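You operate a simulated robot arm through the tools that you are given. There is no shell and no other tool.

You are at the controls of a simulated robot arm. One attempt, no reset.

## Task
Put the dryer back on line and shut the bypass last.
Fine: shut the vent first, open the inlet slowly, then the outlet.
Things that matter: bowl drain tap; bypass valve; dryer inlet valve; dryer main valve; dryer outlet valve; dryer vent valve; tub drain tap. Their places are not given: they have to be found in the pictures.

Only the result counts: the job must be done as asked and must still hold three seconds after the hand-in. Knocking over, shifting, dropping, spilling or breaking anything else fails it.

## Robot
A 6-joint arm with a two-finger gripper, fixed in place. Base frame: the origin is at the foot of the arm, x ahead of it, y to its left, z up. Readings come in m, rad, newtons and seconds.
With the tool pointing down near the work surface it reaches from about 0.56 to 0.76 m from the base axis. Its first joint turns from -2.897 to 2.897 rad. Payload 1.66 kg.
The TCP is the grasp point between the finger pads, 0.016 m short of the fingertips. In the tool frame z runs along the fingers and y along their closing line. The gripper opens to 0.111 m. The gripper's body begins 0.104 m behind the TCP.
Orientation is that of the tool frame in the base frame, as a unit quaternion [w, x, y, z]. With the fingers straight down and closing along the base's y, the tool's x points along the base's -x, its y along +y and its z along -z.

## Interface
- The arm moves only by the tool move_arm. Its argument "plan" is text: rows parted by semicolons, each of 7 numbers parted by spaces: the shift along the base's x, y, z in units of 400 mm (1.0 is 400 mm), then the turn, a rotation vector about the base's x, y, z in units of 60 degrees (1.0 is 60 degrees), then the gripper command, from -1 (fully open) to 1 (shut), values between in proportion. In form: x y z wx wy wz hand; .... A call has 1 to 20 rows; each row is the pose to reach, as a shift and turn from the pose commanded when the call began. A call with a number of a shift or a turn outside -1 to 1 is refused whole. Each row takes 0.2 s and may step no farther than 0.05 m and 0.15 rad from the row before; otherwise, or with a gripper value out of range, the whole call is refused. Where a pose cannot be reached the arm comes as near as it can. A force on the tool above 40 N (or 10 N above the force at the start of the call, whichever is more), or a blocked arm, ends the call early, and 0.2 s more pass. The fingers move at their own pace and stop on an object; they squeeze with about 25 N. The grip force told is the motor's: it shows also when the fingers shut on nothing. Time passes only in rows, and 0.2 s behind the last, so rows that repeat a pose let the fingers close. It gives the time, the measured TCP pose, the force on the tool (base axes), the opening and the grip force at its end, in the units of the frame above (readings bear some noise), with the torque about the TCP (base axes, N m) and any sound that the robot's microphone picked up.
- Cameras (640 x 400 px; columns grow to the right, rows downward): "scene" is fixed at [0.0473, 0.6511, 1.381]; the picture's right is [-0.69, -0.73, 0.00], its down [-0.54, 0.51, -0.67] and it looks along [0.48, -0.46, -0.75] (base axes); focal length 254 px, centre (320, 200). "wrist" rides on the gripper at [0.07, 0.014, -0.143] in the tool frame; the picture's right is [-0.19, 0.98, 0.00], its down [-0.87, -0.17, -0.47] and it looks along [-0.46, -0.09, 0.88] (tool axes); focal length 230 px, centre (320, 200).
- grab_frame(camera): a new picture of that camera. The clock stands still meanwhile.
- raise_lower(by): slides the trunk up (or, below 0, down) by that many m; the arm rides with it, the base frame stays. It gives what a move gives, with no picture.
- locate(camera, pixels): for up to 12 pixels [column, row] of the newest picture of that camera ("zoom" is the newest enlarged one), the place [x, y, z] in the base frame of the surface seen there, good to about 0.003 m. The clock stands still meanwhile.
- zoom(camera, box): a new picture of the part [left, top, right, bottom] of that camera's present view, enlarged. The clock stands still meanwhile.
- hand_in(): hands the job in; it is judged then, once.

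Unless the task says otherwise, let go and move clear before handing in.

The tools are called after ">>>" as a command line: name --argument value ..., lists and objects as JSON in quotes. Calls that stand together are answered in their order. move_arm: Moves the arm, as the interface text tells. Its arguments: {"type":"object","properties":{"plan":{"type":"string"}},"required":["plan"]} The other tools are called the same way: raise_lower (by) slides the trunk up or down; grab_frame (camera) takes a picture; locate (camera, pixels) gives the place of the surface under pixels of a picture; zoom (camera, box) takes an enlarged picture of a part of a camera's view; hand_in () hands the job in.

At the start:

```text
clock: 0.0
eef_pos: [0.1973, 0.3794, 1.1363]
tcp_rot: [-0.001, 0.001, 1.0, 0.0]
ft_force: [-0.3, -0.7, 0.4]
wrist_torque: [0.01, 0.0, 0.04]
finger_gap: 0.1108
finger_force: 0.0
trunk travel left (down, up): [-0.025, 0.565]
```

scene: 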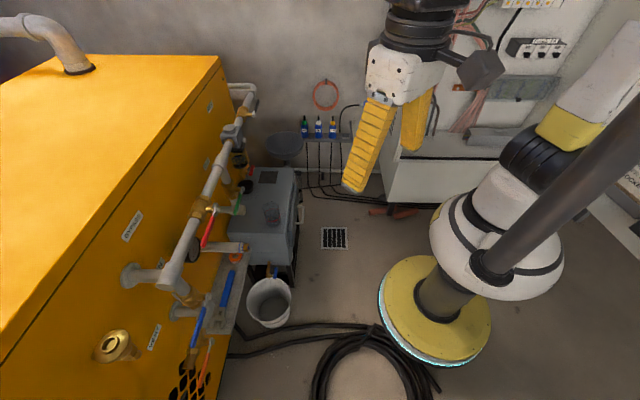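
wrist: 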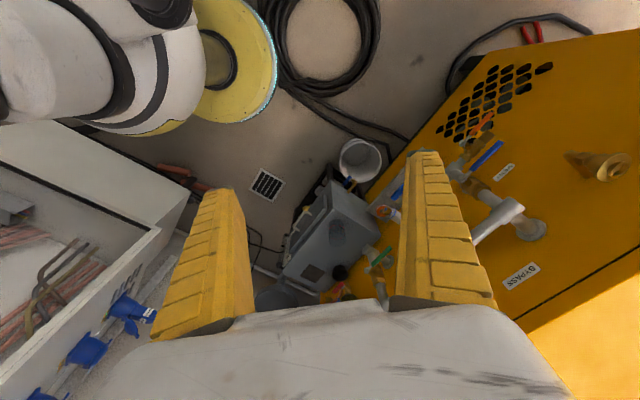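

The scene shows a yellow compressor/dryer panel with a pipe and several handles around (170-250, 180-340). I'll zoom in to identify the valves and labels.

>>> zoom --camera "scene" --box '[140, 160, 300, 260]'

>>> zoom --camera "scene" --box '[100, 240, 260, 400]'

>>> zoom --camera "scene" --box '[190, 80, 350, 180]'

>>> zoom --camera "wrist" --box '[320, 100, 600, 300]'

```text
4.00 times, centred on (220, 210) of scene
```

zoom: 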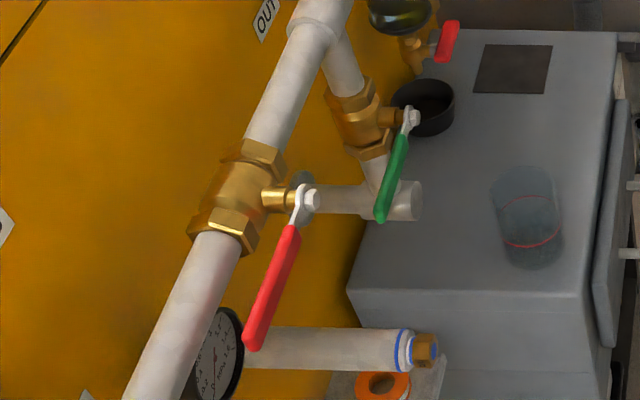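

```text
2.50 times, centred on (180, 320) of scene
```

zoom: 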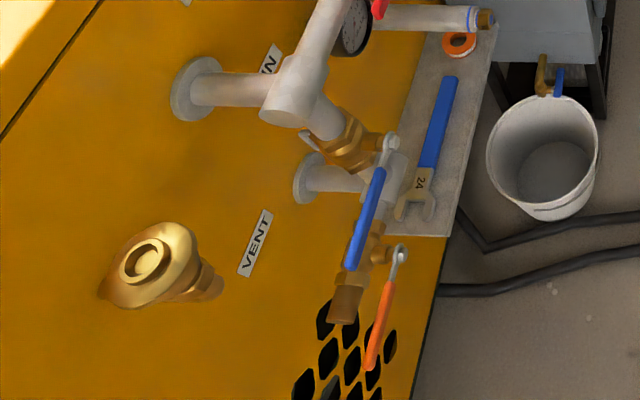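

```text
4.00 times, centred on (270, 130) of scene
```

zoom: 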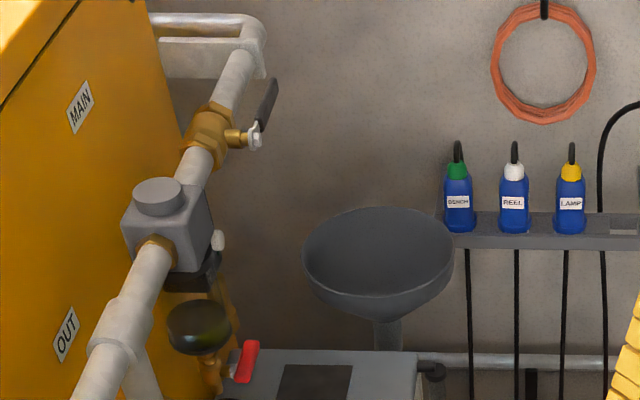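

```text
2.00 times, centred on (460, 200) of wrist
```

zoom: 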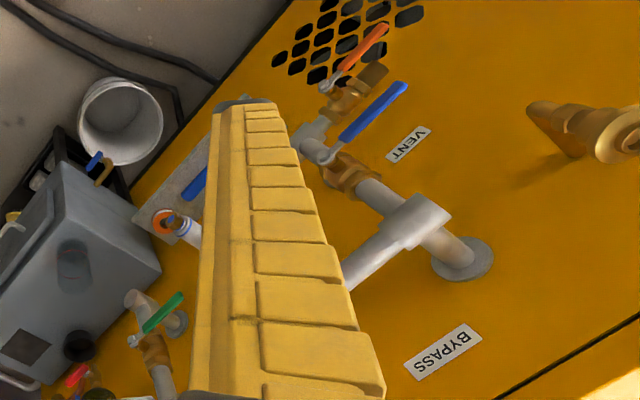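

Labels seen: MAIN, OUT, IN, VENT, BYPASS; handles are red (bypass, in the long pipe), green (outlet), blue (inlet), orange (vent), black (main), and small red (bowl drain). I'll locate points on them next.

>>> zoom --camera "scene" --box '[160, 260, 250, 400]'

>>> grab_frame --camera "scene"

```text
2.86 times, centred on (205, 330) of scene
```

zoom: 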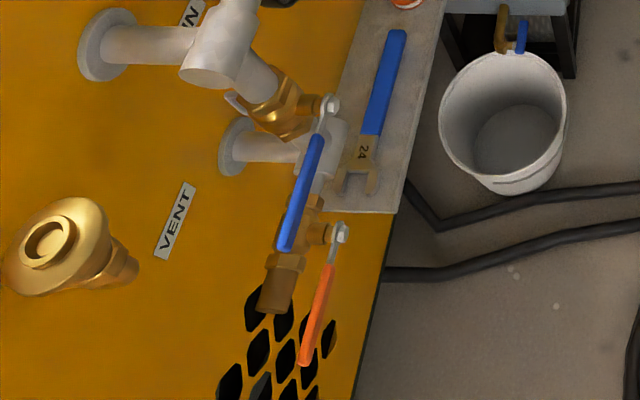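

```text
taken
```

scene: 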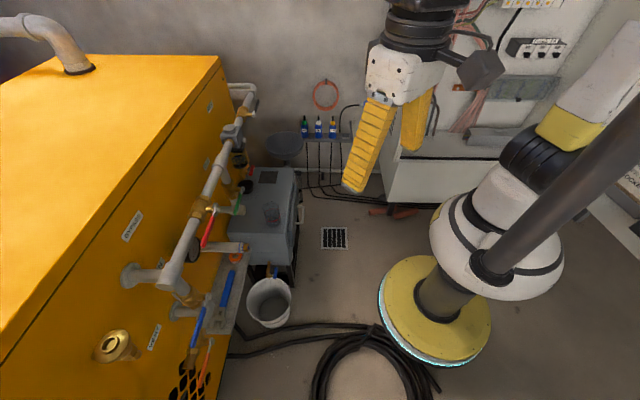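

Zoom shows blue handle pivot (330,105) to tip (287,245), and orange pivot (340,232) to tip (305,360). I'll locate those along with the pipe around them.

>>> locate --camera "scene" --pixels '[[132, 225], [155, 335], [60, 330], [190, 260], [172, 280], [214, 180], [237, 130], [250, 95], [125, 275], [220, 300], [216, 248], [210, 105]]'

>>> zoom --camera "scene" --box '[160, 270, 240, 320]'

```text
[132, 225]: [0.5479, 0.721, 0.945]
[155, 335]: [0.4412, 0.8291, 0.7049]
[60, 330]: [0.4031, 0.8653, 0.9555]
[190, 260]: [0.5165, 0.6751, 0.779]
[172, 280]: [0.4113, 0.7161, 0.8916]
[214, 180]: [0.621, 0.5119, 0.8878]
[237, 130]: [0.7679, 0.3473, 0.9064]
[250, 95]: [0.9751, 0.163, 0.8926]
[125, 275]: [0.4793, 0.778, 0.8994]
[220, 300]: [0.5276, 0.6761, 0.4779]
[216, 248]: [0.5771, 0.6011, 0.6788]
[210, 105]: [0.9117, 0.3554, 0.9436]
```

```text
8.00 times, centred on (200, 295) of scene
```

zoom: 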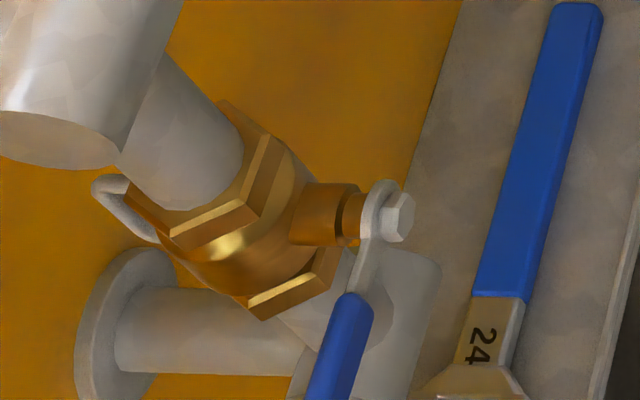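

Panel plane is about x+y=1.27, with the header pipe about 0.1 m off it. Now locating the blue handle and valve in this 8x zoom.

>>> locate --camera "zoom" --pixels '[[400, 215], [375, 230], [350, 320], [330, 385], [325, 205], [215, 190], [270, 300], [110, 190], [200, 130], [380, 300], [240, 330], [60, 60]]'

>>> zoom --camera "scene" --box '[165, 300, 245, 350]'

```text
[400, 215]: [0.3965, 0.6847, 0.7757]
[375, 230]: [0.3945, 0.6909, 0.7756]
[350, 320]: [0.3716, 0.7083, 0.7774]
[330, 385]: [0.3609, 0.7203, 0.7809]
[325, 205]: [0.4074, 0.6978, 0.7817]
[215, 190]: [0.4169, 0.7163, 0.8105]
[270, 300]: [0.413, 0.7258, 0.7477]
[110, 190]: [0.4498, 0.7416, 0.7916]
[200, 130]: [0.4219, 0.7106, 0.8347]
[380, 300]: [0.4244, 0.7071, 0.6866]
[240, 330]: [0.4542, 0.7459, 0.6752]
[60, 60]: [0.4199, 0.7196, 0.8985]
```

```text
8.00 times, centred on (205, 325) of scene
```

zoom: 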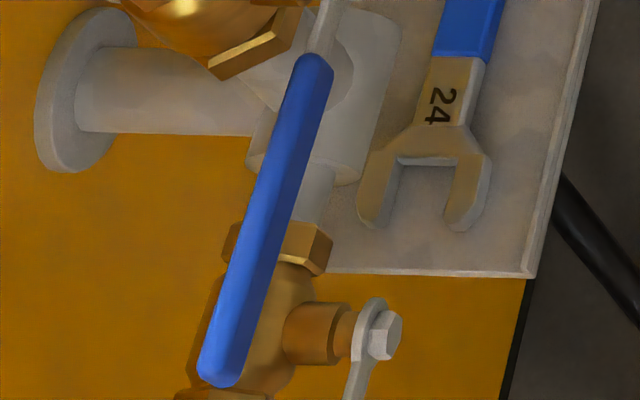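

>>> locate --camera "zoom" --pixels '[[305, 80], [270, 200], [240, 300], [218, 372], [388, 340], [368, 350], [358, 385], [320, 240], [300, 290], [315, 330], [200, 390], [320, 200]]'

>>> zoom --camera "scene" --box '[165, 335, 245, 385]'

```text
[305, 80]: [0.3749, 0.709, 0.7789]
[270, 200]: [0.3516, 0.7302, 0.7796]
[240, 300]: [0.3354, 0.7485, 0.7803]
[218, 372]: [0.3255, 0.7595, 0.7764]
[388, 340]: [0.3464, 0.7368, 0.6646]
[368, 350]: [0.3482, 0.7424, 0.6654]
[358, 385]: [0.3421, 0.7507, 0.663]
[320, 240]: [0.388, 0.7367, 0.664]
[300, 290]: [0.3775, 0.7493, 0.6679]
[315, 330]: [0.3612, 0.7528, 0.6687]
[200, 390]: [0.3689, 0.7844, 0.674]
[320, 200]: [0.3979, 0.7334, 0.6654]
```

```text
8.00 times, centred on (205, 360) of scene
```

zoom: 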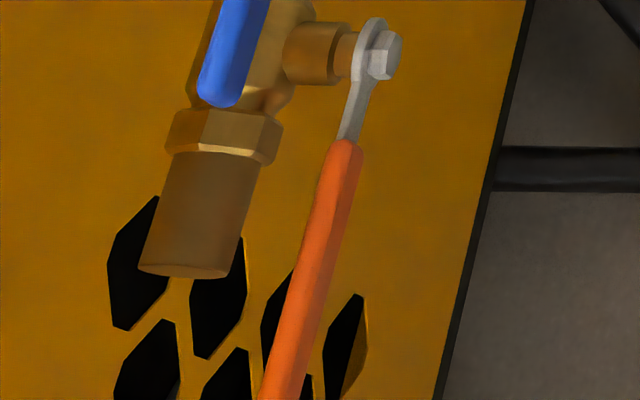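

Blue handle is horizontal at z≈0.778 across a vertical branch pipe, so the inlet is shut. Next I'll locate the orange handle.

>>> locate --camera "zoom" --pixels '[[385, 60], [365, 40], [350, 130], [342, 160], [325, 220], [300, 310], [280, 390], [210, 200], [180, 270], [220, 130], [315, 55], [520, 100]]'

>>> zoom --camera "scene" --box '[160, 350, 240, 400]'

>>> zoom --camera "scene" --box '[180, 195, 260, 245]'

```text
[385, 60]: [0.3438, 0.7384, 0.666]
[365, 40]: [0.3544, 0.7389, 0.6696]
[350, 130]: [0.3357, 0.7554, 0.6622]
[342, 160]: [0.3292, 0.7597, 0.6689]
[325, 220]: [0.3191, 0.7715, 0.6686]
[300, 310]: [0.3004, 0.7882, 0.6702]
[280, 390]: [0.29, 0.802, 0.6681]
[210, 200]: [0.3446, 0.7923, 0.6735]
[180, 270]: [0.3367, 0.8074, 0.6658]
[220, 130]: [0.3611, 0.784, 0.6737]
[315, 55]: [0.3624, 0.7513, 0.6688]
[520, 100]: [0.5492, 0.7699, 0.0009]
```

```text
8.00 times, centred on (200, 375) of scene
```

zoom: 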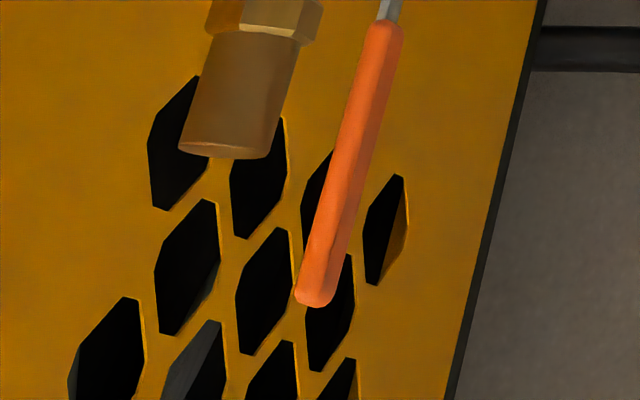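

```text
8.00 times, centred on (220, 220) of scene
```

zoom: 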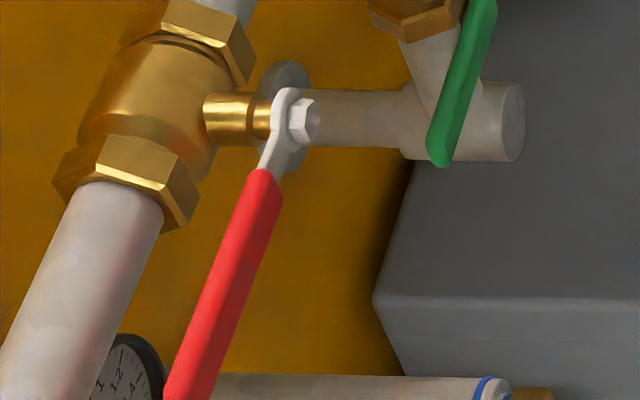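

Orange handle runs level along its horizontal pipe, so the vent is open. Now for the red (bypass) handle and the green (outlet) handle.

>>> locate --camera "zoom" --pixels '[[305, 120], [285, 140], [258, 190], [235, 260], [205, 340], [185, 390], [235, 120], [480, 20], [465, 90], [445, 150], [510, 120], [425, 60]]'

>>> zoom --camera "scene" --box '[200, 165, 280, 215]'

>>> zoom --camera "scene" --box '[180, 230, 260, 280]'

```text
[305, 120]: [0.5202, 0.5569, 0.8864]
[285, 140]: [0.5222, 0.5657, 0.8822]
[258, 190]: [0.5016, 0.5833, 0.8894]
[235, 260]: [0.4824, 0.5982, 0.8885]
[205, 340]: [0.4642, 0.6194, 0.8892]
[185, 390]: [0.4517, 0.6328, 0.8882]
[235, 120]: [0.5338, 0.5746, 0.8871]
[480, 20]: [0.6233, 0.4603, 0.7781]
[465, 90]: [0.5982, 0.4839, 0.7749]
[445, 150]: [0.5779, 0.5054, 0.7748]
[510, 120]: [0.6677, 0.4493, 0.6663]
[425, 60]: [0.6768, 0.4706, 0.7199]
```

```text
8.00 times, centred on (240, 190) of scene
```

zoom: 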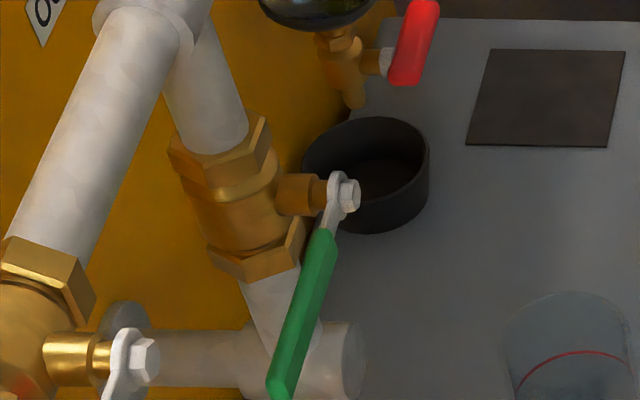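

```text
8.00 times, centred on (220, 255) of scene
```

zoom: 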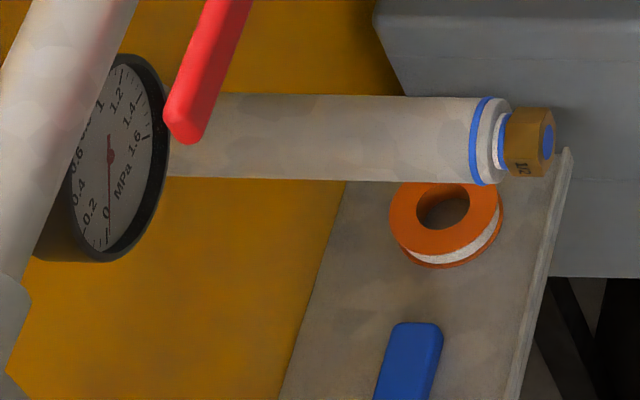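

Red (bypass) handle lies along the horizontal header, so the bypass is open. Green runs level across its vertical branch, so the outlet is shut. Before moving, I'll check the main valve (black handle) and the gauge, and locate the remaining points.

>>> zoom --camera "scene" --box '[220, 90, 300, 140]'

>>> zoom --camera "scene" --box '[200, 165, 280, 215]'

>>> locate --camera "zoom" --pixels '[[348, 198], [330, 215], [318, 245], [300, 310], [282, 380], [230, 190], [250, 290], [410, 50], [385, 65], [430, 10], [330, 15], [400, 220]]'

```text
8.00 times, centred on (260, 115) of scene
```

zoom: 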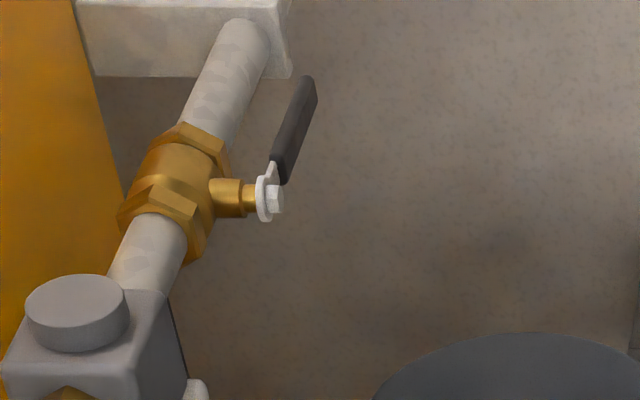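

```text
8.00 times, centred on (240, 190) of scene
```

zoom: 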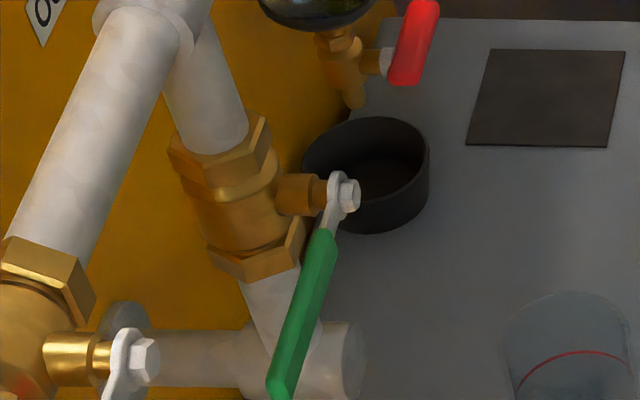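

```text
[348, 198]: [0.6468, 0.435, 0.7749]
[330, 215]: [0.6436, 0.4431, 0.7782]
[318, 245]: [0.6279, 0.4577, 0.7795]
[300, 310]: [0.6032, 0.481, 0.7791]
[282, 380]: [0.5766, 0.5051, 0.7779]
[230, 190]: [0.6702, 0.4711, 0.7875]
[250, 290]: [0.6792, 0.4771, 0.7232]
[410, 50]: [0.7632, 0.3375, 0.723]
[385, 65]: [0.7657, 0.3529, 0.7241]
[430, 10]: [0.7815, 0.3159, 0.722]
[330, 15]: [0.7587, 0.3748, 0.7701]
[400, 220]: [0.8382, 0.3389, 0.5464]
```

Main valve's black handle is parallel to the header, so main is open and stays as it is. All four handles point left: vent and bypass are open, inlet and outlet are shut. I'll start moving the tool toward the panel while tilting it to horizontal.

>>> move_arm --plan ".0166 .0691 -.0269 .0884 -.0884 0 0.1; .0331 .1381 -.0538 .1768 -.1768 0 0.1; .0497 .2072 -.0806 .2652 -.2652 0 0.1; .0663 .2763 -.1075 .3536 -.3536 0 0.1; .0828 .3453 -.1344 .4419 -.4419 0 0.1; .0994 .4144 -.1613 .5303 -.5303 0 0.1; .1159 .4834 -.1881 .6187 -.6187 0 0.1; .1325 .5525 -.215 .7071 -.7071 0 0.1"

```text
clock: 1.8
eef_pos: [0.2495, 0.5984, 1.05]
tcp_rot: [0.352, 0.0, 0.866, 0.355]
ft_force: [-0.4, 0.3, -0.4]
wrist_torque: [-0.03, -0.01, 0.01]
finger_gap: 0.0521
finger_force: 1.8
trunk travel left (down, up): [-0.025, 0.565]
```

The arm reached the pose as commanded. I'll check how far the brass fitting left of VENT (about (115,346) in the scene) sticks out before moving nearer.

>>> grab_frame --camera "scene"

>>> locate --camera "scene" --pixels '[[110, 346], [130, 340], [140, 352], [116, 335], [176, 290], [192, 355], [199, 385]]'

>>> grab_frame --camera "wrist"

```text
taken
```

scene: 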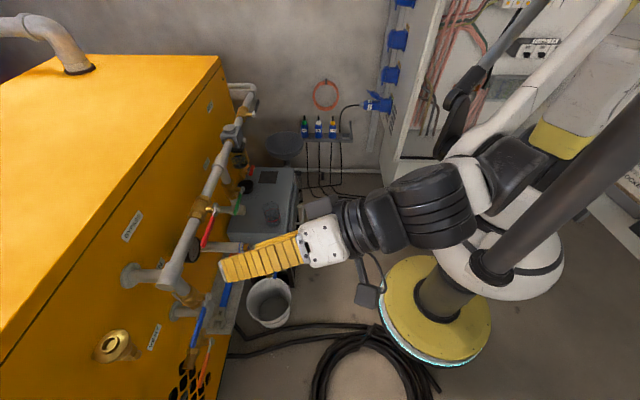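

```text
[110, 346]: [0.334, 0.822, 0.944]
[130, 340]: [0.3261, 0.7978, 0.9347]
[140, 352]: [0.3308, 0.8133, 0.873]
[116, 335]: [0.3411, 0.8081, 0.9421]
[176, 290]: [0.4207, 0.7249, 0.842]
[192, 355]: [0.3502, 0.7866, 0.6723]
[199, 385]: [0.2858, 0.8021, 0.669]
```

```text
taken
```

wrist: 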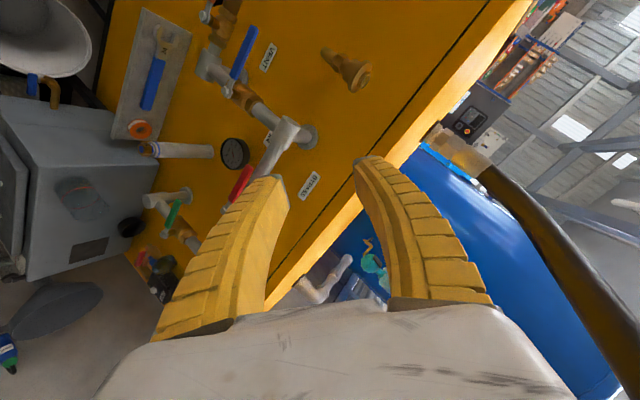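

The brass bell only sticks out to n≈0.10 m, so it's clear of the path. I'll finish the tilt with the closing line vertical and go to a standoff in front of the orange vent handle.

>>> move_arm --plan "-.013 .0343 -.0625 .1066 .0229 -.0245 0.1; -.026 .0685 -.125 .2132 .0457 -.0491 0.1; -.039 .1028 -.1875 .3198 .0686 -.0736 0.1; -.052 .137 -.25 .4264 .0914 -.0981 0.1; -.065 .1713 -.3125 .533 .1143 -.1226 0.1; -.078 .2055 -.375 .6396 .1371 -.1472 0.1; -.091 .2398 -.4375 .7462 .16 -.1717 0.1; -.104 .274 -.5 .8528 .1828 -.1962 0.1"

>>> grab_frame --camera "wrist"

>>> grab_frame --camera "scene"

```text
clock: 2.8
eef_pos: [0.2517, 0.5686, 0.9972]
tcp_rot: [0.335, 0.145, 0.787, 0.497]
ft_force: [0.9, -0.9, 0.8]
wrist_torque: [-0.02, 0.05, 0.0]
finger_gap: 0.0518
finger_force: 1.2
trunk travel left (down, up): [-0.025, 0.565]
stopped in row 4: the arm was blocked; the commanded pose is now the measured one
```

```text
taken
```

wrist: 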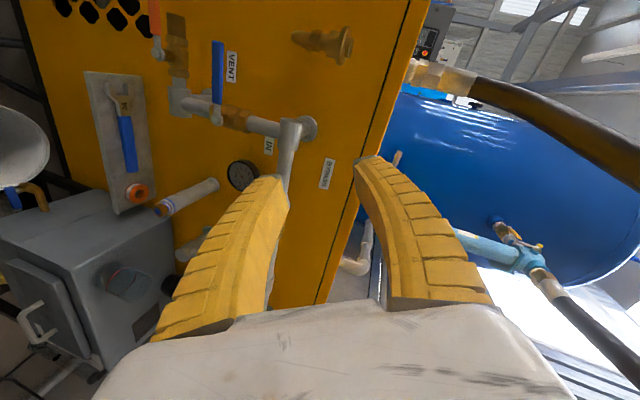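

```text
taken
```

scene: 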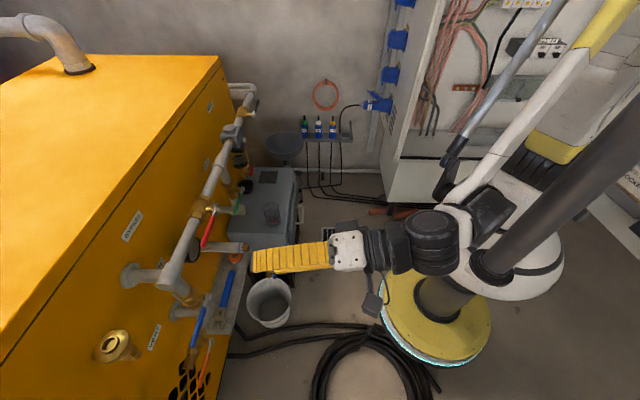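

The move was blocked at row 4. The arm looks tightly folded, with its elbow leaning back behind the base in the upper right of the scene. Raising the trunk should let it unfold and reach down to the panel.

>>> raise_lower --by 0.3

>>> grab_frame --camera "scene"

```text
clock: 5.8
eef_pos: [0.2501, 0.5702, 1.2964]
tcp_rot: [0.335, 0.146, 0.787, 0.497]
ft_force: [0.3, 0.4, -0.1]
wrist_torque: [-0.03, -0.02, -0.02]
finger_gap: 0.0524
finger_force: 1.2
trunk travel left (down, up): [-0.325, 0.265]
```

```text
taken
```

scene: 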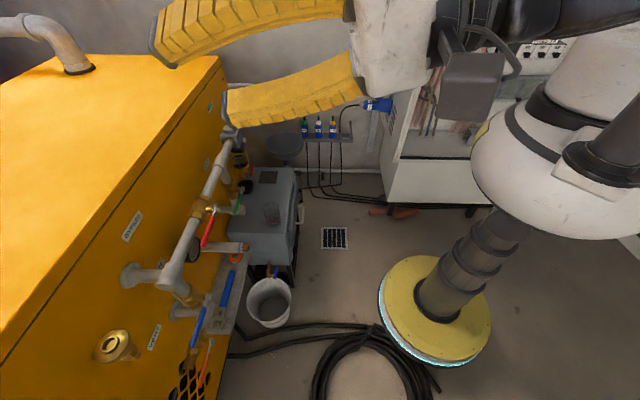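

The trunk is up and the TCP is at z=1.296. Now I'll descend to a standoff near the vent while finishing the rotation (remaining turn ≈28.6°).

>>> move_arm --plan "-.0104 .0343 -.0866 .0464 .0087 -.0064 0.1; -.0208 .0686 -.1732 .0929 .0174 -.0128 0.1; -.0312 .1029 -.2598 .1393 .026 -.0192 0.1; -.0416 .1372 -.3464 .1858 .0347 -.0256 0.1; -.052 .1715 -.433 .2322 .0434 -.032 0.1; -.0624 .2058 -.5196 .2786 .0521 -.0384 0.1; -.0728 .2401 -.6062 .3251 .0608 -.0448 0.1; -.0832 .2744 -.6928 .3715 .0694 -.0512 0.1; -.0936 .3087 -.7794 .418 .0781 -.0576 0.1; -.104 .343 -.866 .4644 .0868 -.064 0.1"

>>> grab_frame --camera "wrist"

>>> grab_frame --camera "scene"

```text
clock: 6.3
eef_pos: [0.249, 0.5144, 1.2859]
tcp_rot: [0.332, 0.174, 0.768, 0.519]
ft_force: [-0.4, -0.5, -0.2]
wrist_torque: [0.01, 0.03, -0.01]
finger_gap: 0.0522
finger_force: 2.1
trunk travel left (down, up): [-0.325, 0.265]
stopped in row 2: the arm was blocked; the commanded pose is now the measured one
```

```text
taken
```

wrist: 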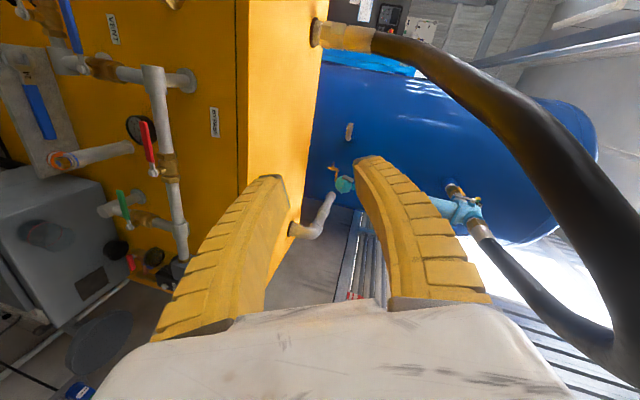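

```text
taken
```

scene: 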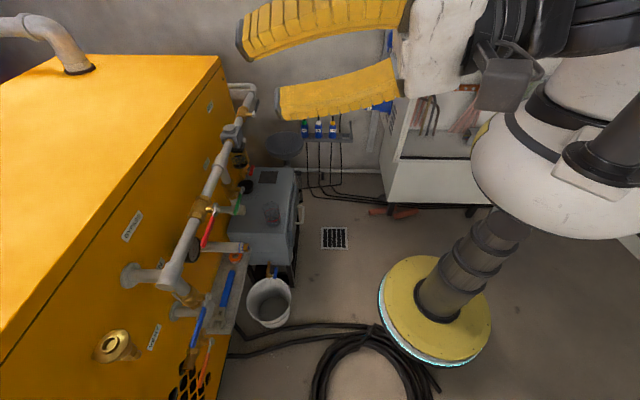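

It was blocked again with the wrist at only about 0.35 m radius, so the arm is too folded for this orientation. I'll translate outward (+y) at this height with no rotation first.

>>> move_arm --plan "0 .05 0 0 0 0 0.1; 0 .1 0 0 0 0 0.1; 0 .17 0 0 0 0 0.1; 0 .25 0 0 0 0 0.1; 0 .33 0 0 0 0 0.1; 0 .4 0 0 0 0 0.1"

>>> grab_frame --camera "scene"

```text
clock: 7.5
eef_pos: [0.2634, 0.5707, 1.312]
tcp_rot: [0.342, 0.187, 0.765, 0.513]
ft_force: [-1.1, 0.1, 0.5]
wrist_torque: [0.01, 0.06, 0.03]
finger_gap: 0.0525
finger_force: 1.9
trunk travel left (down, up): [-0.325, 0.265]
stopped in row 5: the arm was blocked; the commanded pose is now the measured one
```

```text
taken
```

scene: 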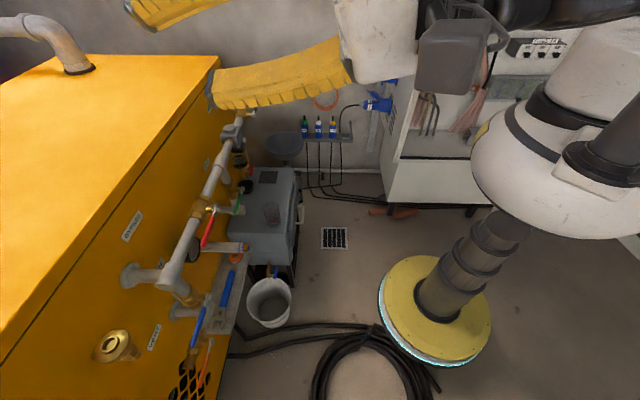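

The outward move stalled too. I suspect a wrist alignment problem, with the tool nearly in line with the forearm. I'll tilt the tool back down by about 45°, then extend out and lower before tilting up again.

>>> move_arm --plan "0 0 0 -.0757 .0757 0 0.1; 0 0 0 -.1514 .1514 0 0.1; 0 0 0 -.2271 .2271 0 0.1; 0 0 0 -.3029 .3029 0 0.1; 0 0 0 -.3786 .3786 0 0.1; 0 0 0 -.4543 .4543 0 0.1; 0 0 0 -.53 .53 0 0.1"

>>> grab_frame --camera "scene"

```text
clock: 9.1
eef_pos: [0.2614, 0.5773, 1.3092]
tcp_rot: [0.157, 0.217, 0.939, 0.217]
ft_force: [-0.2, -0.4, -0.4]
wrist_torque: [0.01, 0.02, 0.0]
finger_gap: 0.052
finger_force: 1.5
trunk travel left (down, up): [-0.325, 0.265]
```

```text
taken
```

scene: 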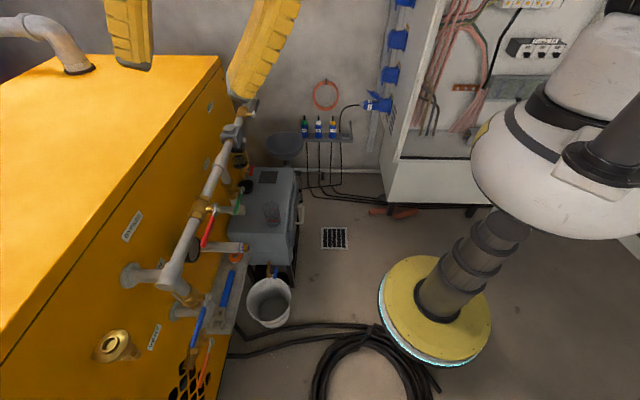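

That worked. Now I'll descend and extend with this tilt.

>>> move_arm --plan "-.0156 .0313 -.0969 0 0 0 0.1; -.0313 .0625 -.1938 0 0 0 0.1; -.0469 .0938 -.2906 0 0 0 0.1; -.0625 .125 -.3875 0 0 0 0.1; -.0781 .1563 -.4844 0 0 0 0.1; -.0938 .1875 -.5813 0 0 0 0.1; -.1094 .2188 -.6781 0 0 0 0.1; -.125 .25 -.775 0 0 0 0.1"

>>> grab_frame --camera "scene"

```text
clock: 10.9
eef_pos: [0.2104, 0.6738, 1.0001]
tcp_rot: [0.159, 0.219, 0.938, 0.218]
ft_force: [0.0, 0.1, -0.8]
wrist_torque: [0.0, -0.03, -0.02]
finger_gap: 0.0521
finger_force: 1.3
trunk travel left (down, up): [-0.325, 0.265]
```

```text
taken
```

scene: 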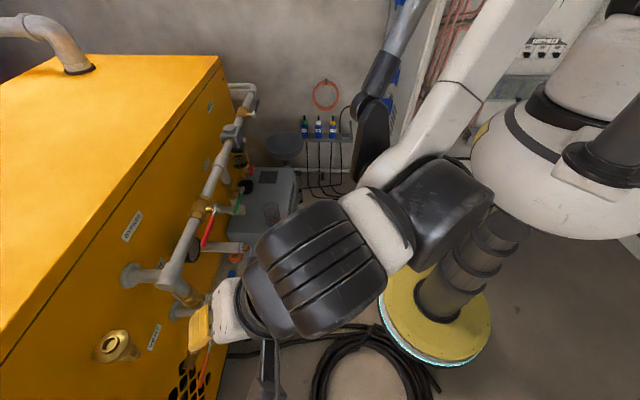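

The arm now hangs nicely with the forearm sloping down. I'll tilt to horizontal (closing line vertical) while lowering to z≈0.80 in front of the vent handle.

>>> move_arm --plan "-.0005 .0084 -.05 .0911 -.047 -.0132 0.1; -.001 .0168 -.1 .1822 -.0939 -.0264 0.1; -.0015 .0252 -.15 .2733 -.1409 -.0396 0.1; -.002 .0336 -.2 .3644 -.1878 -.0528 0.1; -.0025 .042 -.25 .4556 -.2348 -.066 0.1; -.003 .0504 -.3 .5467 -.2817 -.0792 0.1; -.0035 .0588 -.35 .6378 -.3287 -.0924 0.1; -.004 .0672 -.4 .7289 -.3756 -.1056 0.1; -.0045 .0756 -.45 .82 -.4226 -.1188 0.1; -.005 .084 -.5 .9111 -.4695 -.132 0.1"

>>> grab_frame --camera "scene"

>>> grab_frame --camera "wrist"

```text
clock: 13.1
eef_pos: [0.2091, 0.7302, 1.0084]
tcp_rot: [0.262, 0.269, 0.691, 0.619]
ft_force: [0.5, -0.6, -0.2]
wrist_torque: [0.01, -0.02, 0.0]
finger_gap: 0.0523
finger_force: 1.8
out of reach, approached as far as the arm can: row 4, 5, 6, 7, 8, 9, 10
trunk travel left (down, up): [-0.325, 0.265]
```

```text
taken
```

scene: 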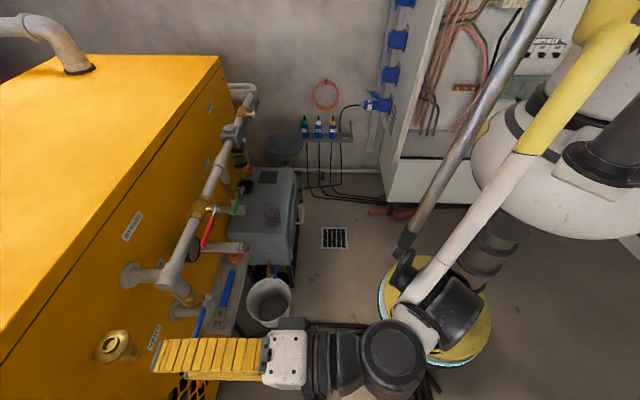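

```text
taken
```

wrist: 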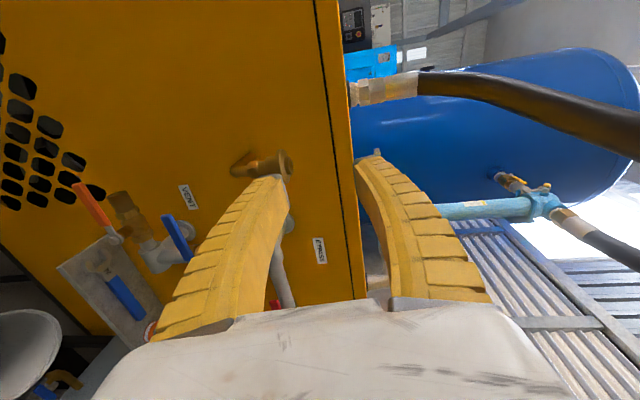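

The tool is now horizontal at z≈1.01 but can't go lower with this trunk height. Lowering the trunk will bring the whole arm down, and the TCP at n≈0.23 is clear of everything.

>>> raise_lower --by -0.25

>>> grab_frame --camera "scene"

>>> grab_frame --camera "wrist"

```text
clock: 15.7
eef_pos: [0.2089, 0.7296, 0.7587]
tcp_rot: [0.262, 0.269, 0.69, 0.618]
ft_force: [0.3, 0.6, -0.2]
wrist_torque: [0.0, -0.02, 0.04]
finger_gap: 0.0522
finger_force: 0.8
trunk travel left (down, up): [-0.075, 0.515]
```

```text
taken
```

scene: 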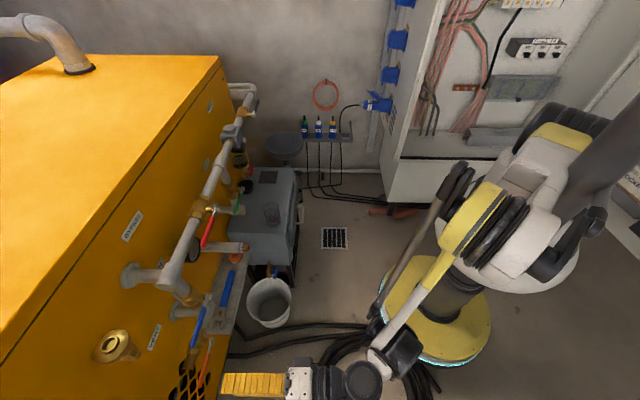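

```text
taken
```

wrist: 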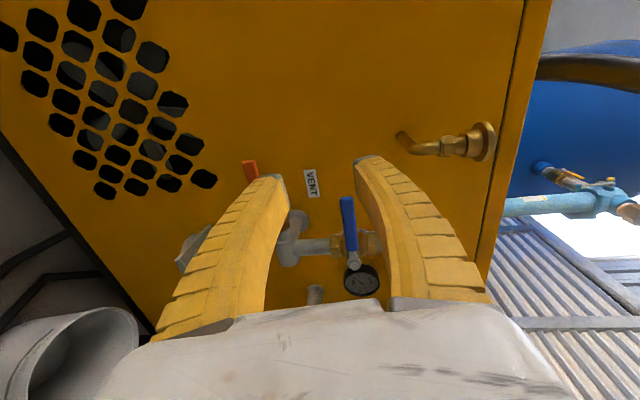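

The TCP is at (0.209, 0.730, 0.759), with the orange tip visible at wrist pixel (250,170). I'll lower to the handle's height and square up the orientation while staying clear of the panel.

>>> move_arm --plan ".007 -.0066 -.06 .0215 -.0115 -.0034 0.1; .0138 -.0133 -.12 .043 -.023 -.0067 0.1; .0206 -.02 -.18 .0646 -.0344 -.01 0.1; .0275 -.0265 -.237 .0861 -.0458 -.0134 0.1"

>>> grab_frame --camera "wrist"

>>> zoom --camera "scene" --box '[150, 330, 310, 400]'

```text
clock: 16.7
eef_pos: [0.2091, 0.7298, 0.7582]
tcp_rot: [0.263, 0.269, 0.691, 0.618]
ft_force: [-1.1, -0.3, -0.9]
wrist_torque: [-0.02, -0.02, 0.0]
finger_gap: 0.0524
finger_force: 1.5
out of reach, approached as far as the arm can: row 1, 2, 3, 4
trunk travel left (down, up): [-0.075, 0.515]
```

```text
taken
```

wrist: 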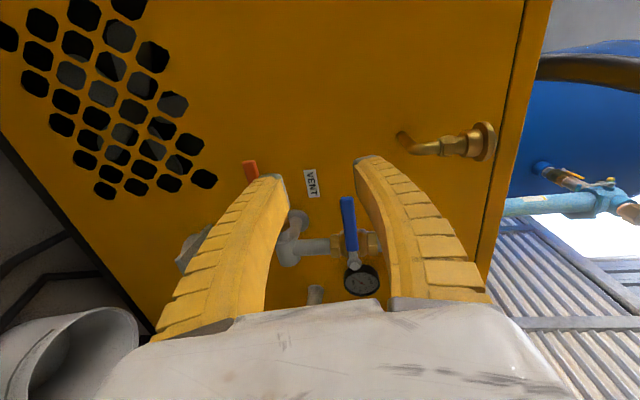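

```text
4.00 times, centred on (230, 365) of scene
```

zoom: 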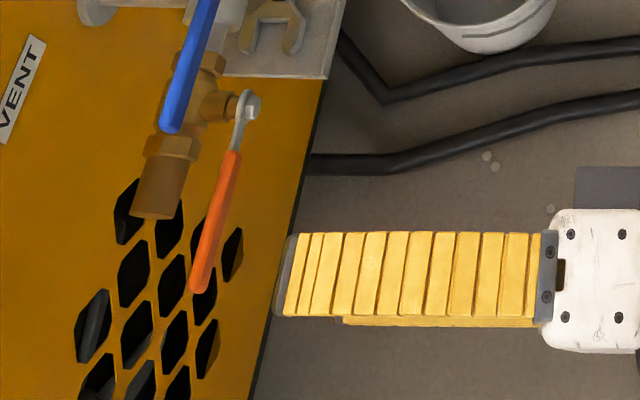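

The arm didn't move at all, so it's at a wrist/reach limit with a horizontal tool. I'll use a downward-pitched tool instead, starting with one small pitch-down and up step to see how the commanded pose is tracked.

>>> move_arm --plan "0 0 .02 -.09 .09 0 0.1"

```text
clock: 17.1
eef_pos: [0.2083, 0.7295, 0.7659]
tcp_rot: [0.242, 0.284, 0.731, 0.571]
ft_force: [0.1, -0.5, 0.0]
wrist_torque: [0.0, -0.01, -0.03]
finger_gap: 0.052
finger_force: 1.8
trunk travel left (down, up): [-0.075, 0.515]
```

The step tracked from the actual pose. I'll continue pitching down to about 45°.

>>> move_arm --plan "0 0 0 -.073 .073 0 0.1; 0 0 0 -.146 .146 0 0.1; 0 0 0 -.219 .219 0 0.5; 0 0 0 -.292 .292 0 0.8; 0 0 0 -.365 .365 0 1; 0 0 0 -.438 .438 0 1"

>>> grab_frame --camera "scene"

>>> grab_frame --camera "wrist"

```text
clock: 18.5
eef_pos: [0.2095, 0.7298, 0.7663]
tcp_rot: [0.129, 0.343, 0.876, 0.313]
ft_force: [0.7, 0.4, 0.0]
wrist_torque: [-0.01, 0.02, 0.0]
finger_gap: 0.0
finger_force: 25.2
trunk travel left (down, up): [-0.075, 0.515]
```

```text
taken
```

scene: 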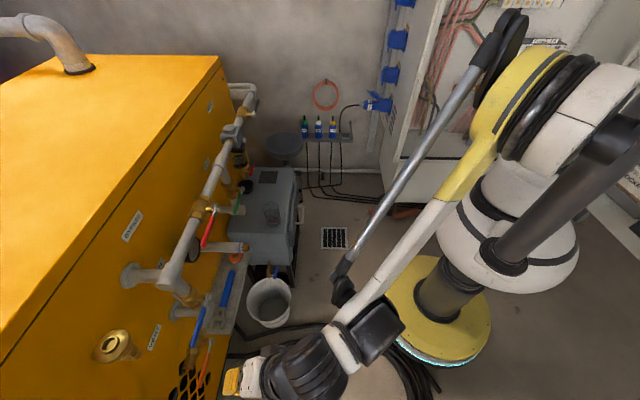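

```text
taken
```

wrist: 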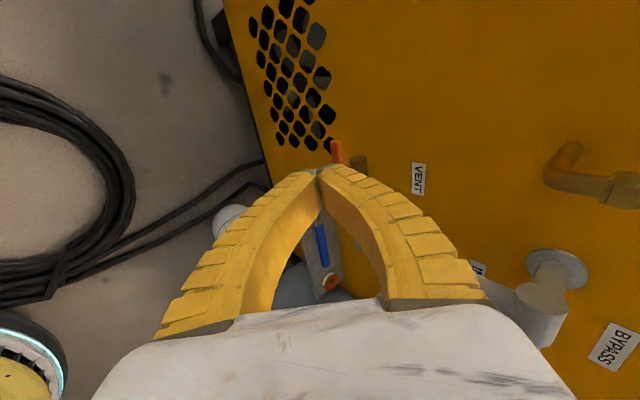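

The tool is pitched 50° down with fingers shut, TCP (0.2095, 0.730, 0.766). I'll move in to sit just above the outer part of the orange handle, at (0.297, 0.797, 0.705).

>>> move_arm --plan ".0545 .0418 -.0383 0 0 0 1; .109 .0835 -.0765 0 0 0 1; .1635 .1253 -.1148 0 0 0 1; .218 .167 -.153 0 0 0 1; .218 .167 -.153 0 0 0 1"

>>> zoom --camera "scene" --box '[150, 320, 278, 400]'

>>> zoom --camera "wrist" --box '[240, 50, 440, 250]'

```text
clock: 19.7
eef_pos: [0.2964, 0.7955, 0.7048]
tcp_rot: [0.129, 0.345, 0.875, 0.313]
ft_force: [0.9, 0.4, 0.0]
wrist_torque: [-0.02, 0.01, 0.01]
finger_gap: 0.0
finger_force: 24.7
trunk travel left (down, up): [-0.075, 0.515]
```

```text
5.00 times, centred on (214, 360) of scene
```

zoom: 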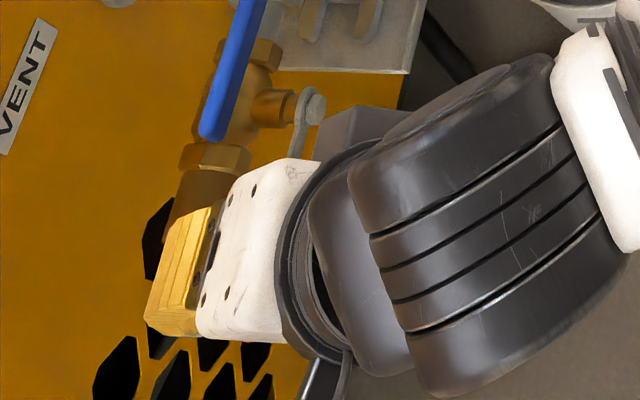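

```text
2.00 times, centred on (340, 150) of wrist
```

zoom: 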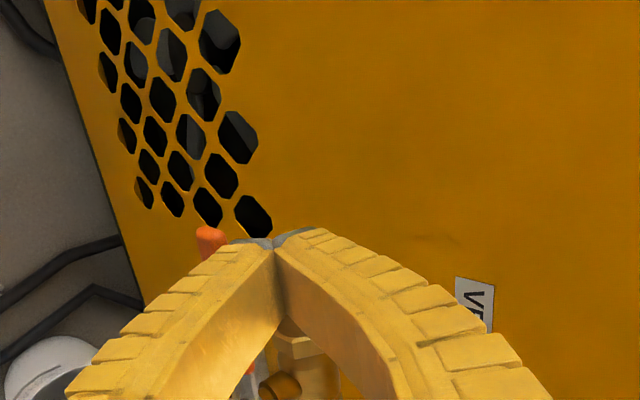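

The wrist view shows the orange tip at (208,235) of the zoom, just below the closed fingertips. I'll push down gently and watch the force to test which way it turns.

>>> move_arm --plan "0 0 -.025 0 0 0 1; 0 0 -.04 0 0 0 1; 0 0 -.05 0 0 0 1; 0 0 -.06 0 0 0 1; 0 0 -.07 0 0 0 1; 0 0 -.08 0 0 0 1"

>>> zoom --camera "wrist" --box '[240, 50, 440, 250]'

```text
clock: 21.1
eef_pos: [0.2958, 0.796, 0.6724]
tcp_rot: [0.129, 0.345, 0.875, 0.313]
ft_force: [-0.8, 1.0, 1.5]
wrist_torque: [-0.01, -0.01, -0.02]
finger_gap: 0.0
finger_force: 24.6
trunk travel left (down, up): [-0.075, 0.515]
```

```text
2.00 times, centred on (340, 150) of wrist
```

zoom: 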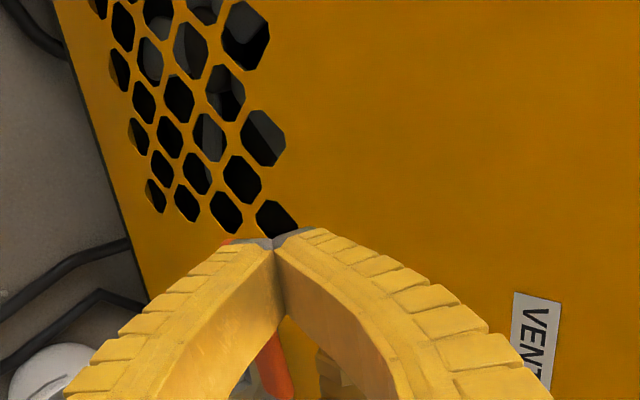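

Only about 1.5 N at z=0.672, which is below the expected contact height, so the handle is probably yielding. I'll continue a little along the arc and check.

>>> move_arm --plan "-.002 .002 -.015 0 0 0 1; -.004 .004 -.03 0 0 0 1; -.0075 .0075 -.045 0 0 0 1; -.009 .009 -.06 0 0 0 1"

>>> zoom --camera "wrist" --box '[240, 50, 440, 250]'

>>> zoom --camera "scene" --box '[150, 320, 278, 400]'

```text
clock: 22.1
eef_pos: [0.2895, 0.7923, 0.6614]
tcp_rot: [0.129, 0.345, 0.875, 0.313]
ft_force: [0.1, 0.5, 0.2]
wrist_torque: [-0.01, 0.04, 0.01]
finger_gap: 0.0
finger_force: 24.7
out of reach, approached as far as the arm can: row 2, 3, 4
trunk travel left (down, up): [-0.075, 0.515]
```

```text
2.00 times, centred on (340, 150) of wrist
```

zoom: 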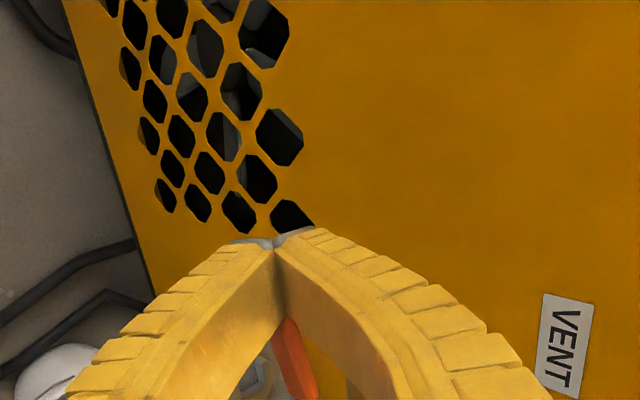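

```text
5.00 times, centred on (214, 360) of scene
```

zoom: 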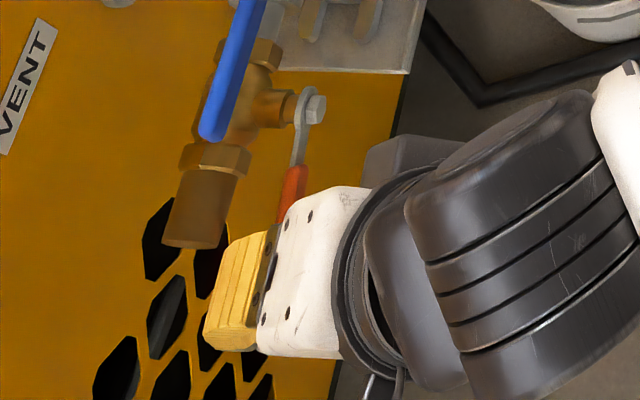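

The handle is turning down under the fingers (orange seen at (290,190)), but the arm ran out of reach downward. I'll check the lever angle, then back up and lower the trunk for more room.

>>> locate --camera "zoom" --pixels '[[316, 108], [300, 150], [294, 175], [289, 200], [284, 215]]'

>>> move_arm --plan "0 0 .05 0 0 0 1; 0 0 .1 0 0 0 1; 0 0 .15 0 0 0 1; 0 0 .18 0 0 0 1"

>>> raise_lower --by -0.072

>>> zoom --camera "scene" --box '[150, 320, 278, 400]'

```text
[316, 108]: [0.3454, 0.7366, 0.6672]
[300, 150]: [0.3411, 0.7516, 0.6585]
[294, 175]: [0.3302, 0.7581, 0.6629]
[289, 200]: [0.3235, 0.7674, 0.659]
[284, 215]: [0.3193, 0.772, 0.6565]
```

```text
clock: 23.1
eef_pos: [0.2918, 0.791, 0.7333]
tcp_rot: [0.13, 0.344, 0.875, 0.314]
ft_force: [0.7, 0.4, -0.5]
wrist_torque: [0.0, 0.02, -0.01]
finger_gap: 0.0
finger_force: 24.8
trunk travel left (down, up): [-0.075, 0.515]
```

```text
clock: 24.2
eef_pos: [0.2894, 0.791, 0.661]
tcp_rot: [0.13, 0.345, 0.875, 0.313]
ft_force: [-0.2, 0.1, 0.5]
wrist_torque: [0.03, 0.0, 0.01]
finger_gap: 0.0
finger_force: 25.1
trunk travel left (down, up): [-0.003, 0.587]
```

```text
5.00 times, centred on (214, 360) of scene
```

zoom: 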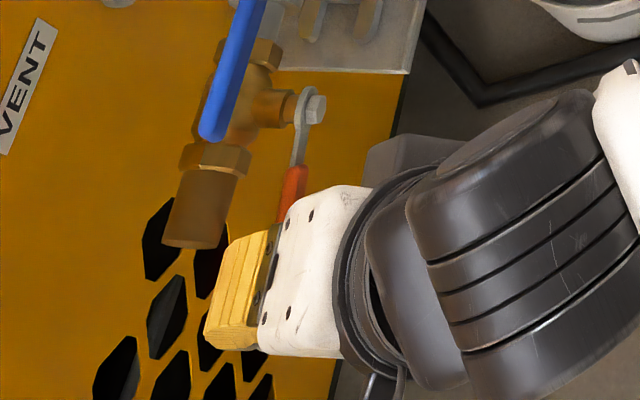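

The trunk is lower and the lever is already about 15° down. I'll continue along the arc toward vertical.

>>> move_arm --plan ".010 .022 -.0235 0 0 0 1; .0150 .0170 -.048 0 0 0 1; .0195 .0125 -.072 0 0 0 1; .030 .003 -.0955 0 0 0 1; .0405 -.008 -.119 0 0 0 1; .056 -.023 -.138 0 0 0 1; .071 -.039 -.156 0 0 0 1; .091 -.058 -.168 0 0 0 1; .110 -.078 -.180 0 0 0 1; .110 -.078 -.180 0 0 0 1"

>>> zoom --camera "scene" --box '[150, 320, 278, 400]'

>>> grab_frame --camera "wrist"

```text
clock: 26.4
eef_pos: [0.3341, 0.7606, 0.5891]
tcp_rot: [0.129, 0.344, 0.876, 0.313]
ft_force: [-0.2, -1.1, 0.2]
wrist_torque: [0.0, -0.02, 0.0]
finger_gap: 0.0
finger_force: 25.1
trunk travel left (down, up): [-0.003, 0.587]
```

```text
5.00 times, centred on (214, 360) of scene
```

zoom: 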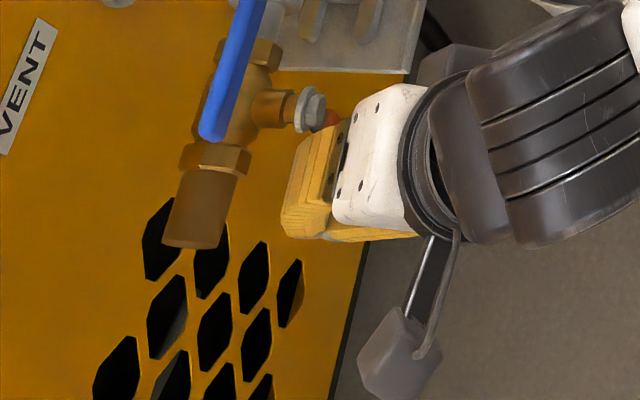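

```text
taken
```

wrist: 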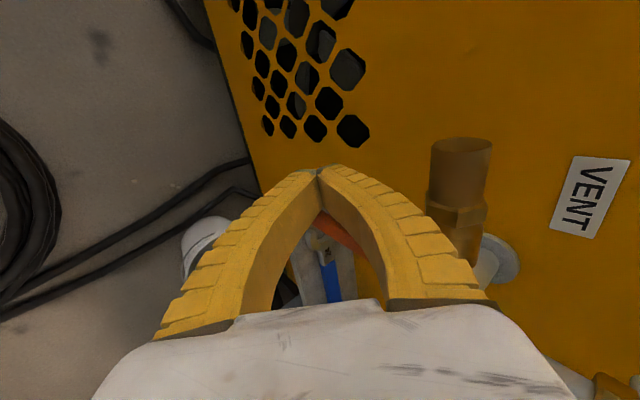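

The handle looks close to vertical. I'll nudge a little further along +d to reach its stop, watching the force.

>>> move_arm --plan ".006 -.006 0 0 0 0 1; .011 -.011 0 0 0 0 1; .016 -.016 0 0 0 0 1"

>>> zoom --camera "wrist" --box '[240, 130, 440, 330]'

>>> zoom --camera "scene" --box '[182, 320, 246, 360]'

```text
clock: 27.2
eef_pos: [0.3374, 0.7569, 0.5887]
tcp_rot: [0.129, 0.343, 0.876, 0.314]
ft_force: [-12.9, 18.0, 0.2]
wrist_torque: [-0.23, -0.28, 0.02]
finger_gap: 0.0061
finger_force: 28.6
trunk travel left (down, up): [-0.003, 0.587]
```

```text
2.00 times, centred on (340, 230) of wrist
```

zoom: 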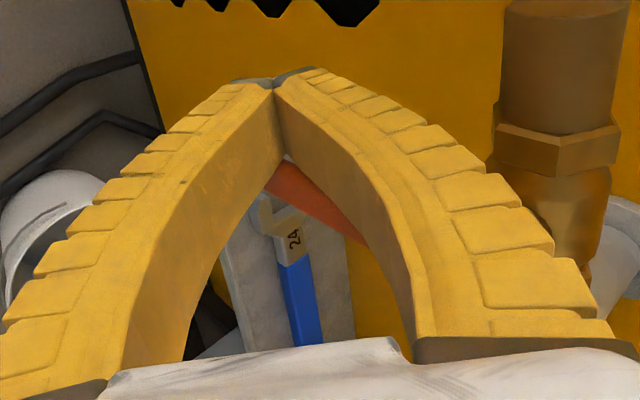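

```text
10.00 times, centred on (214, 340) of scene
```

zoom: 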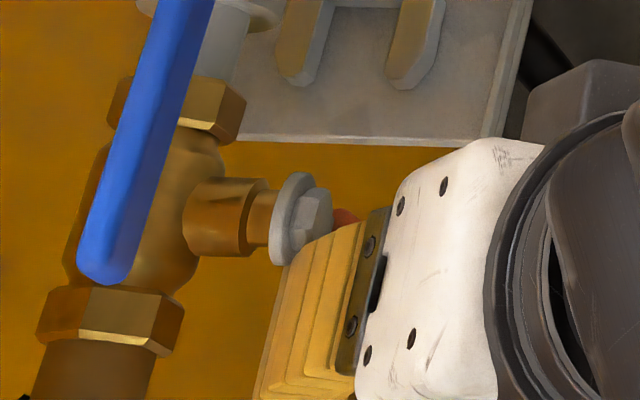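

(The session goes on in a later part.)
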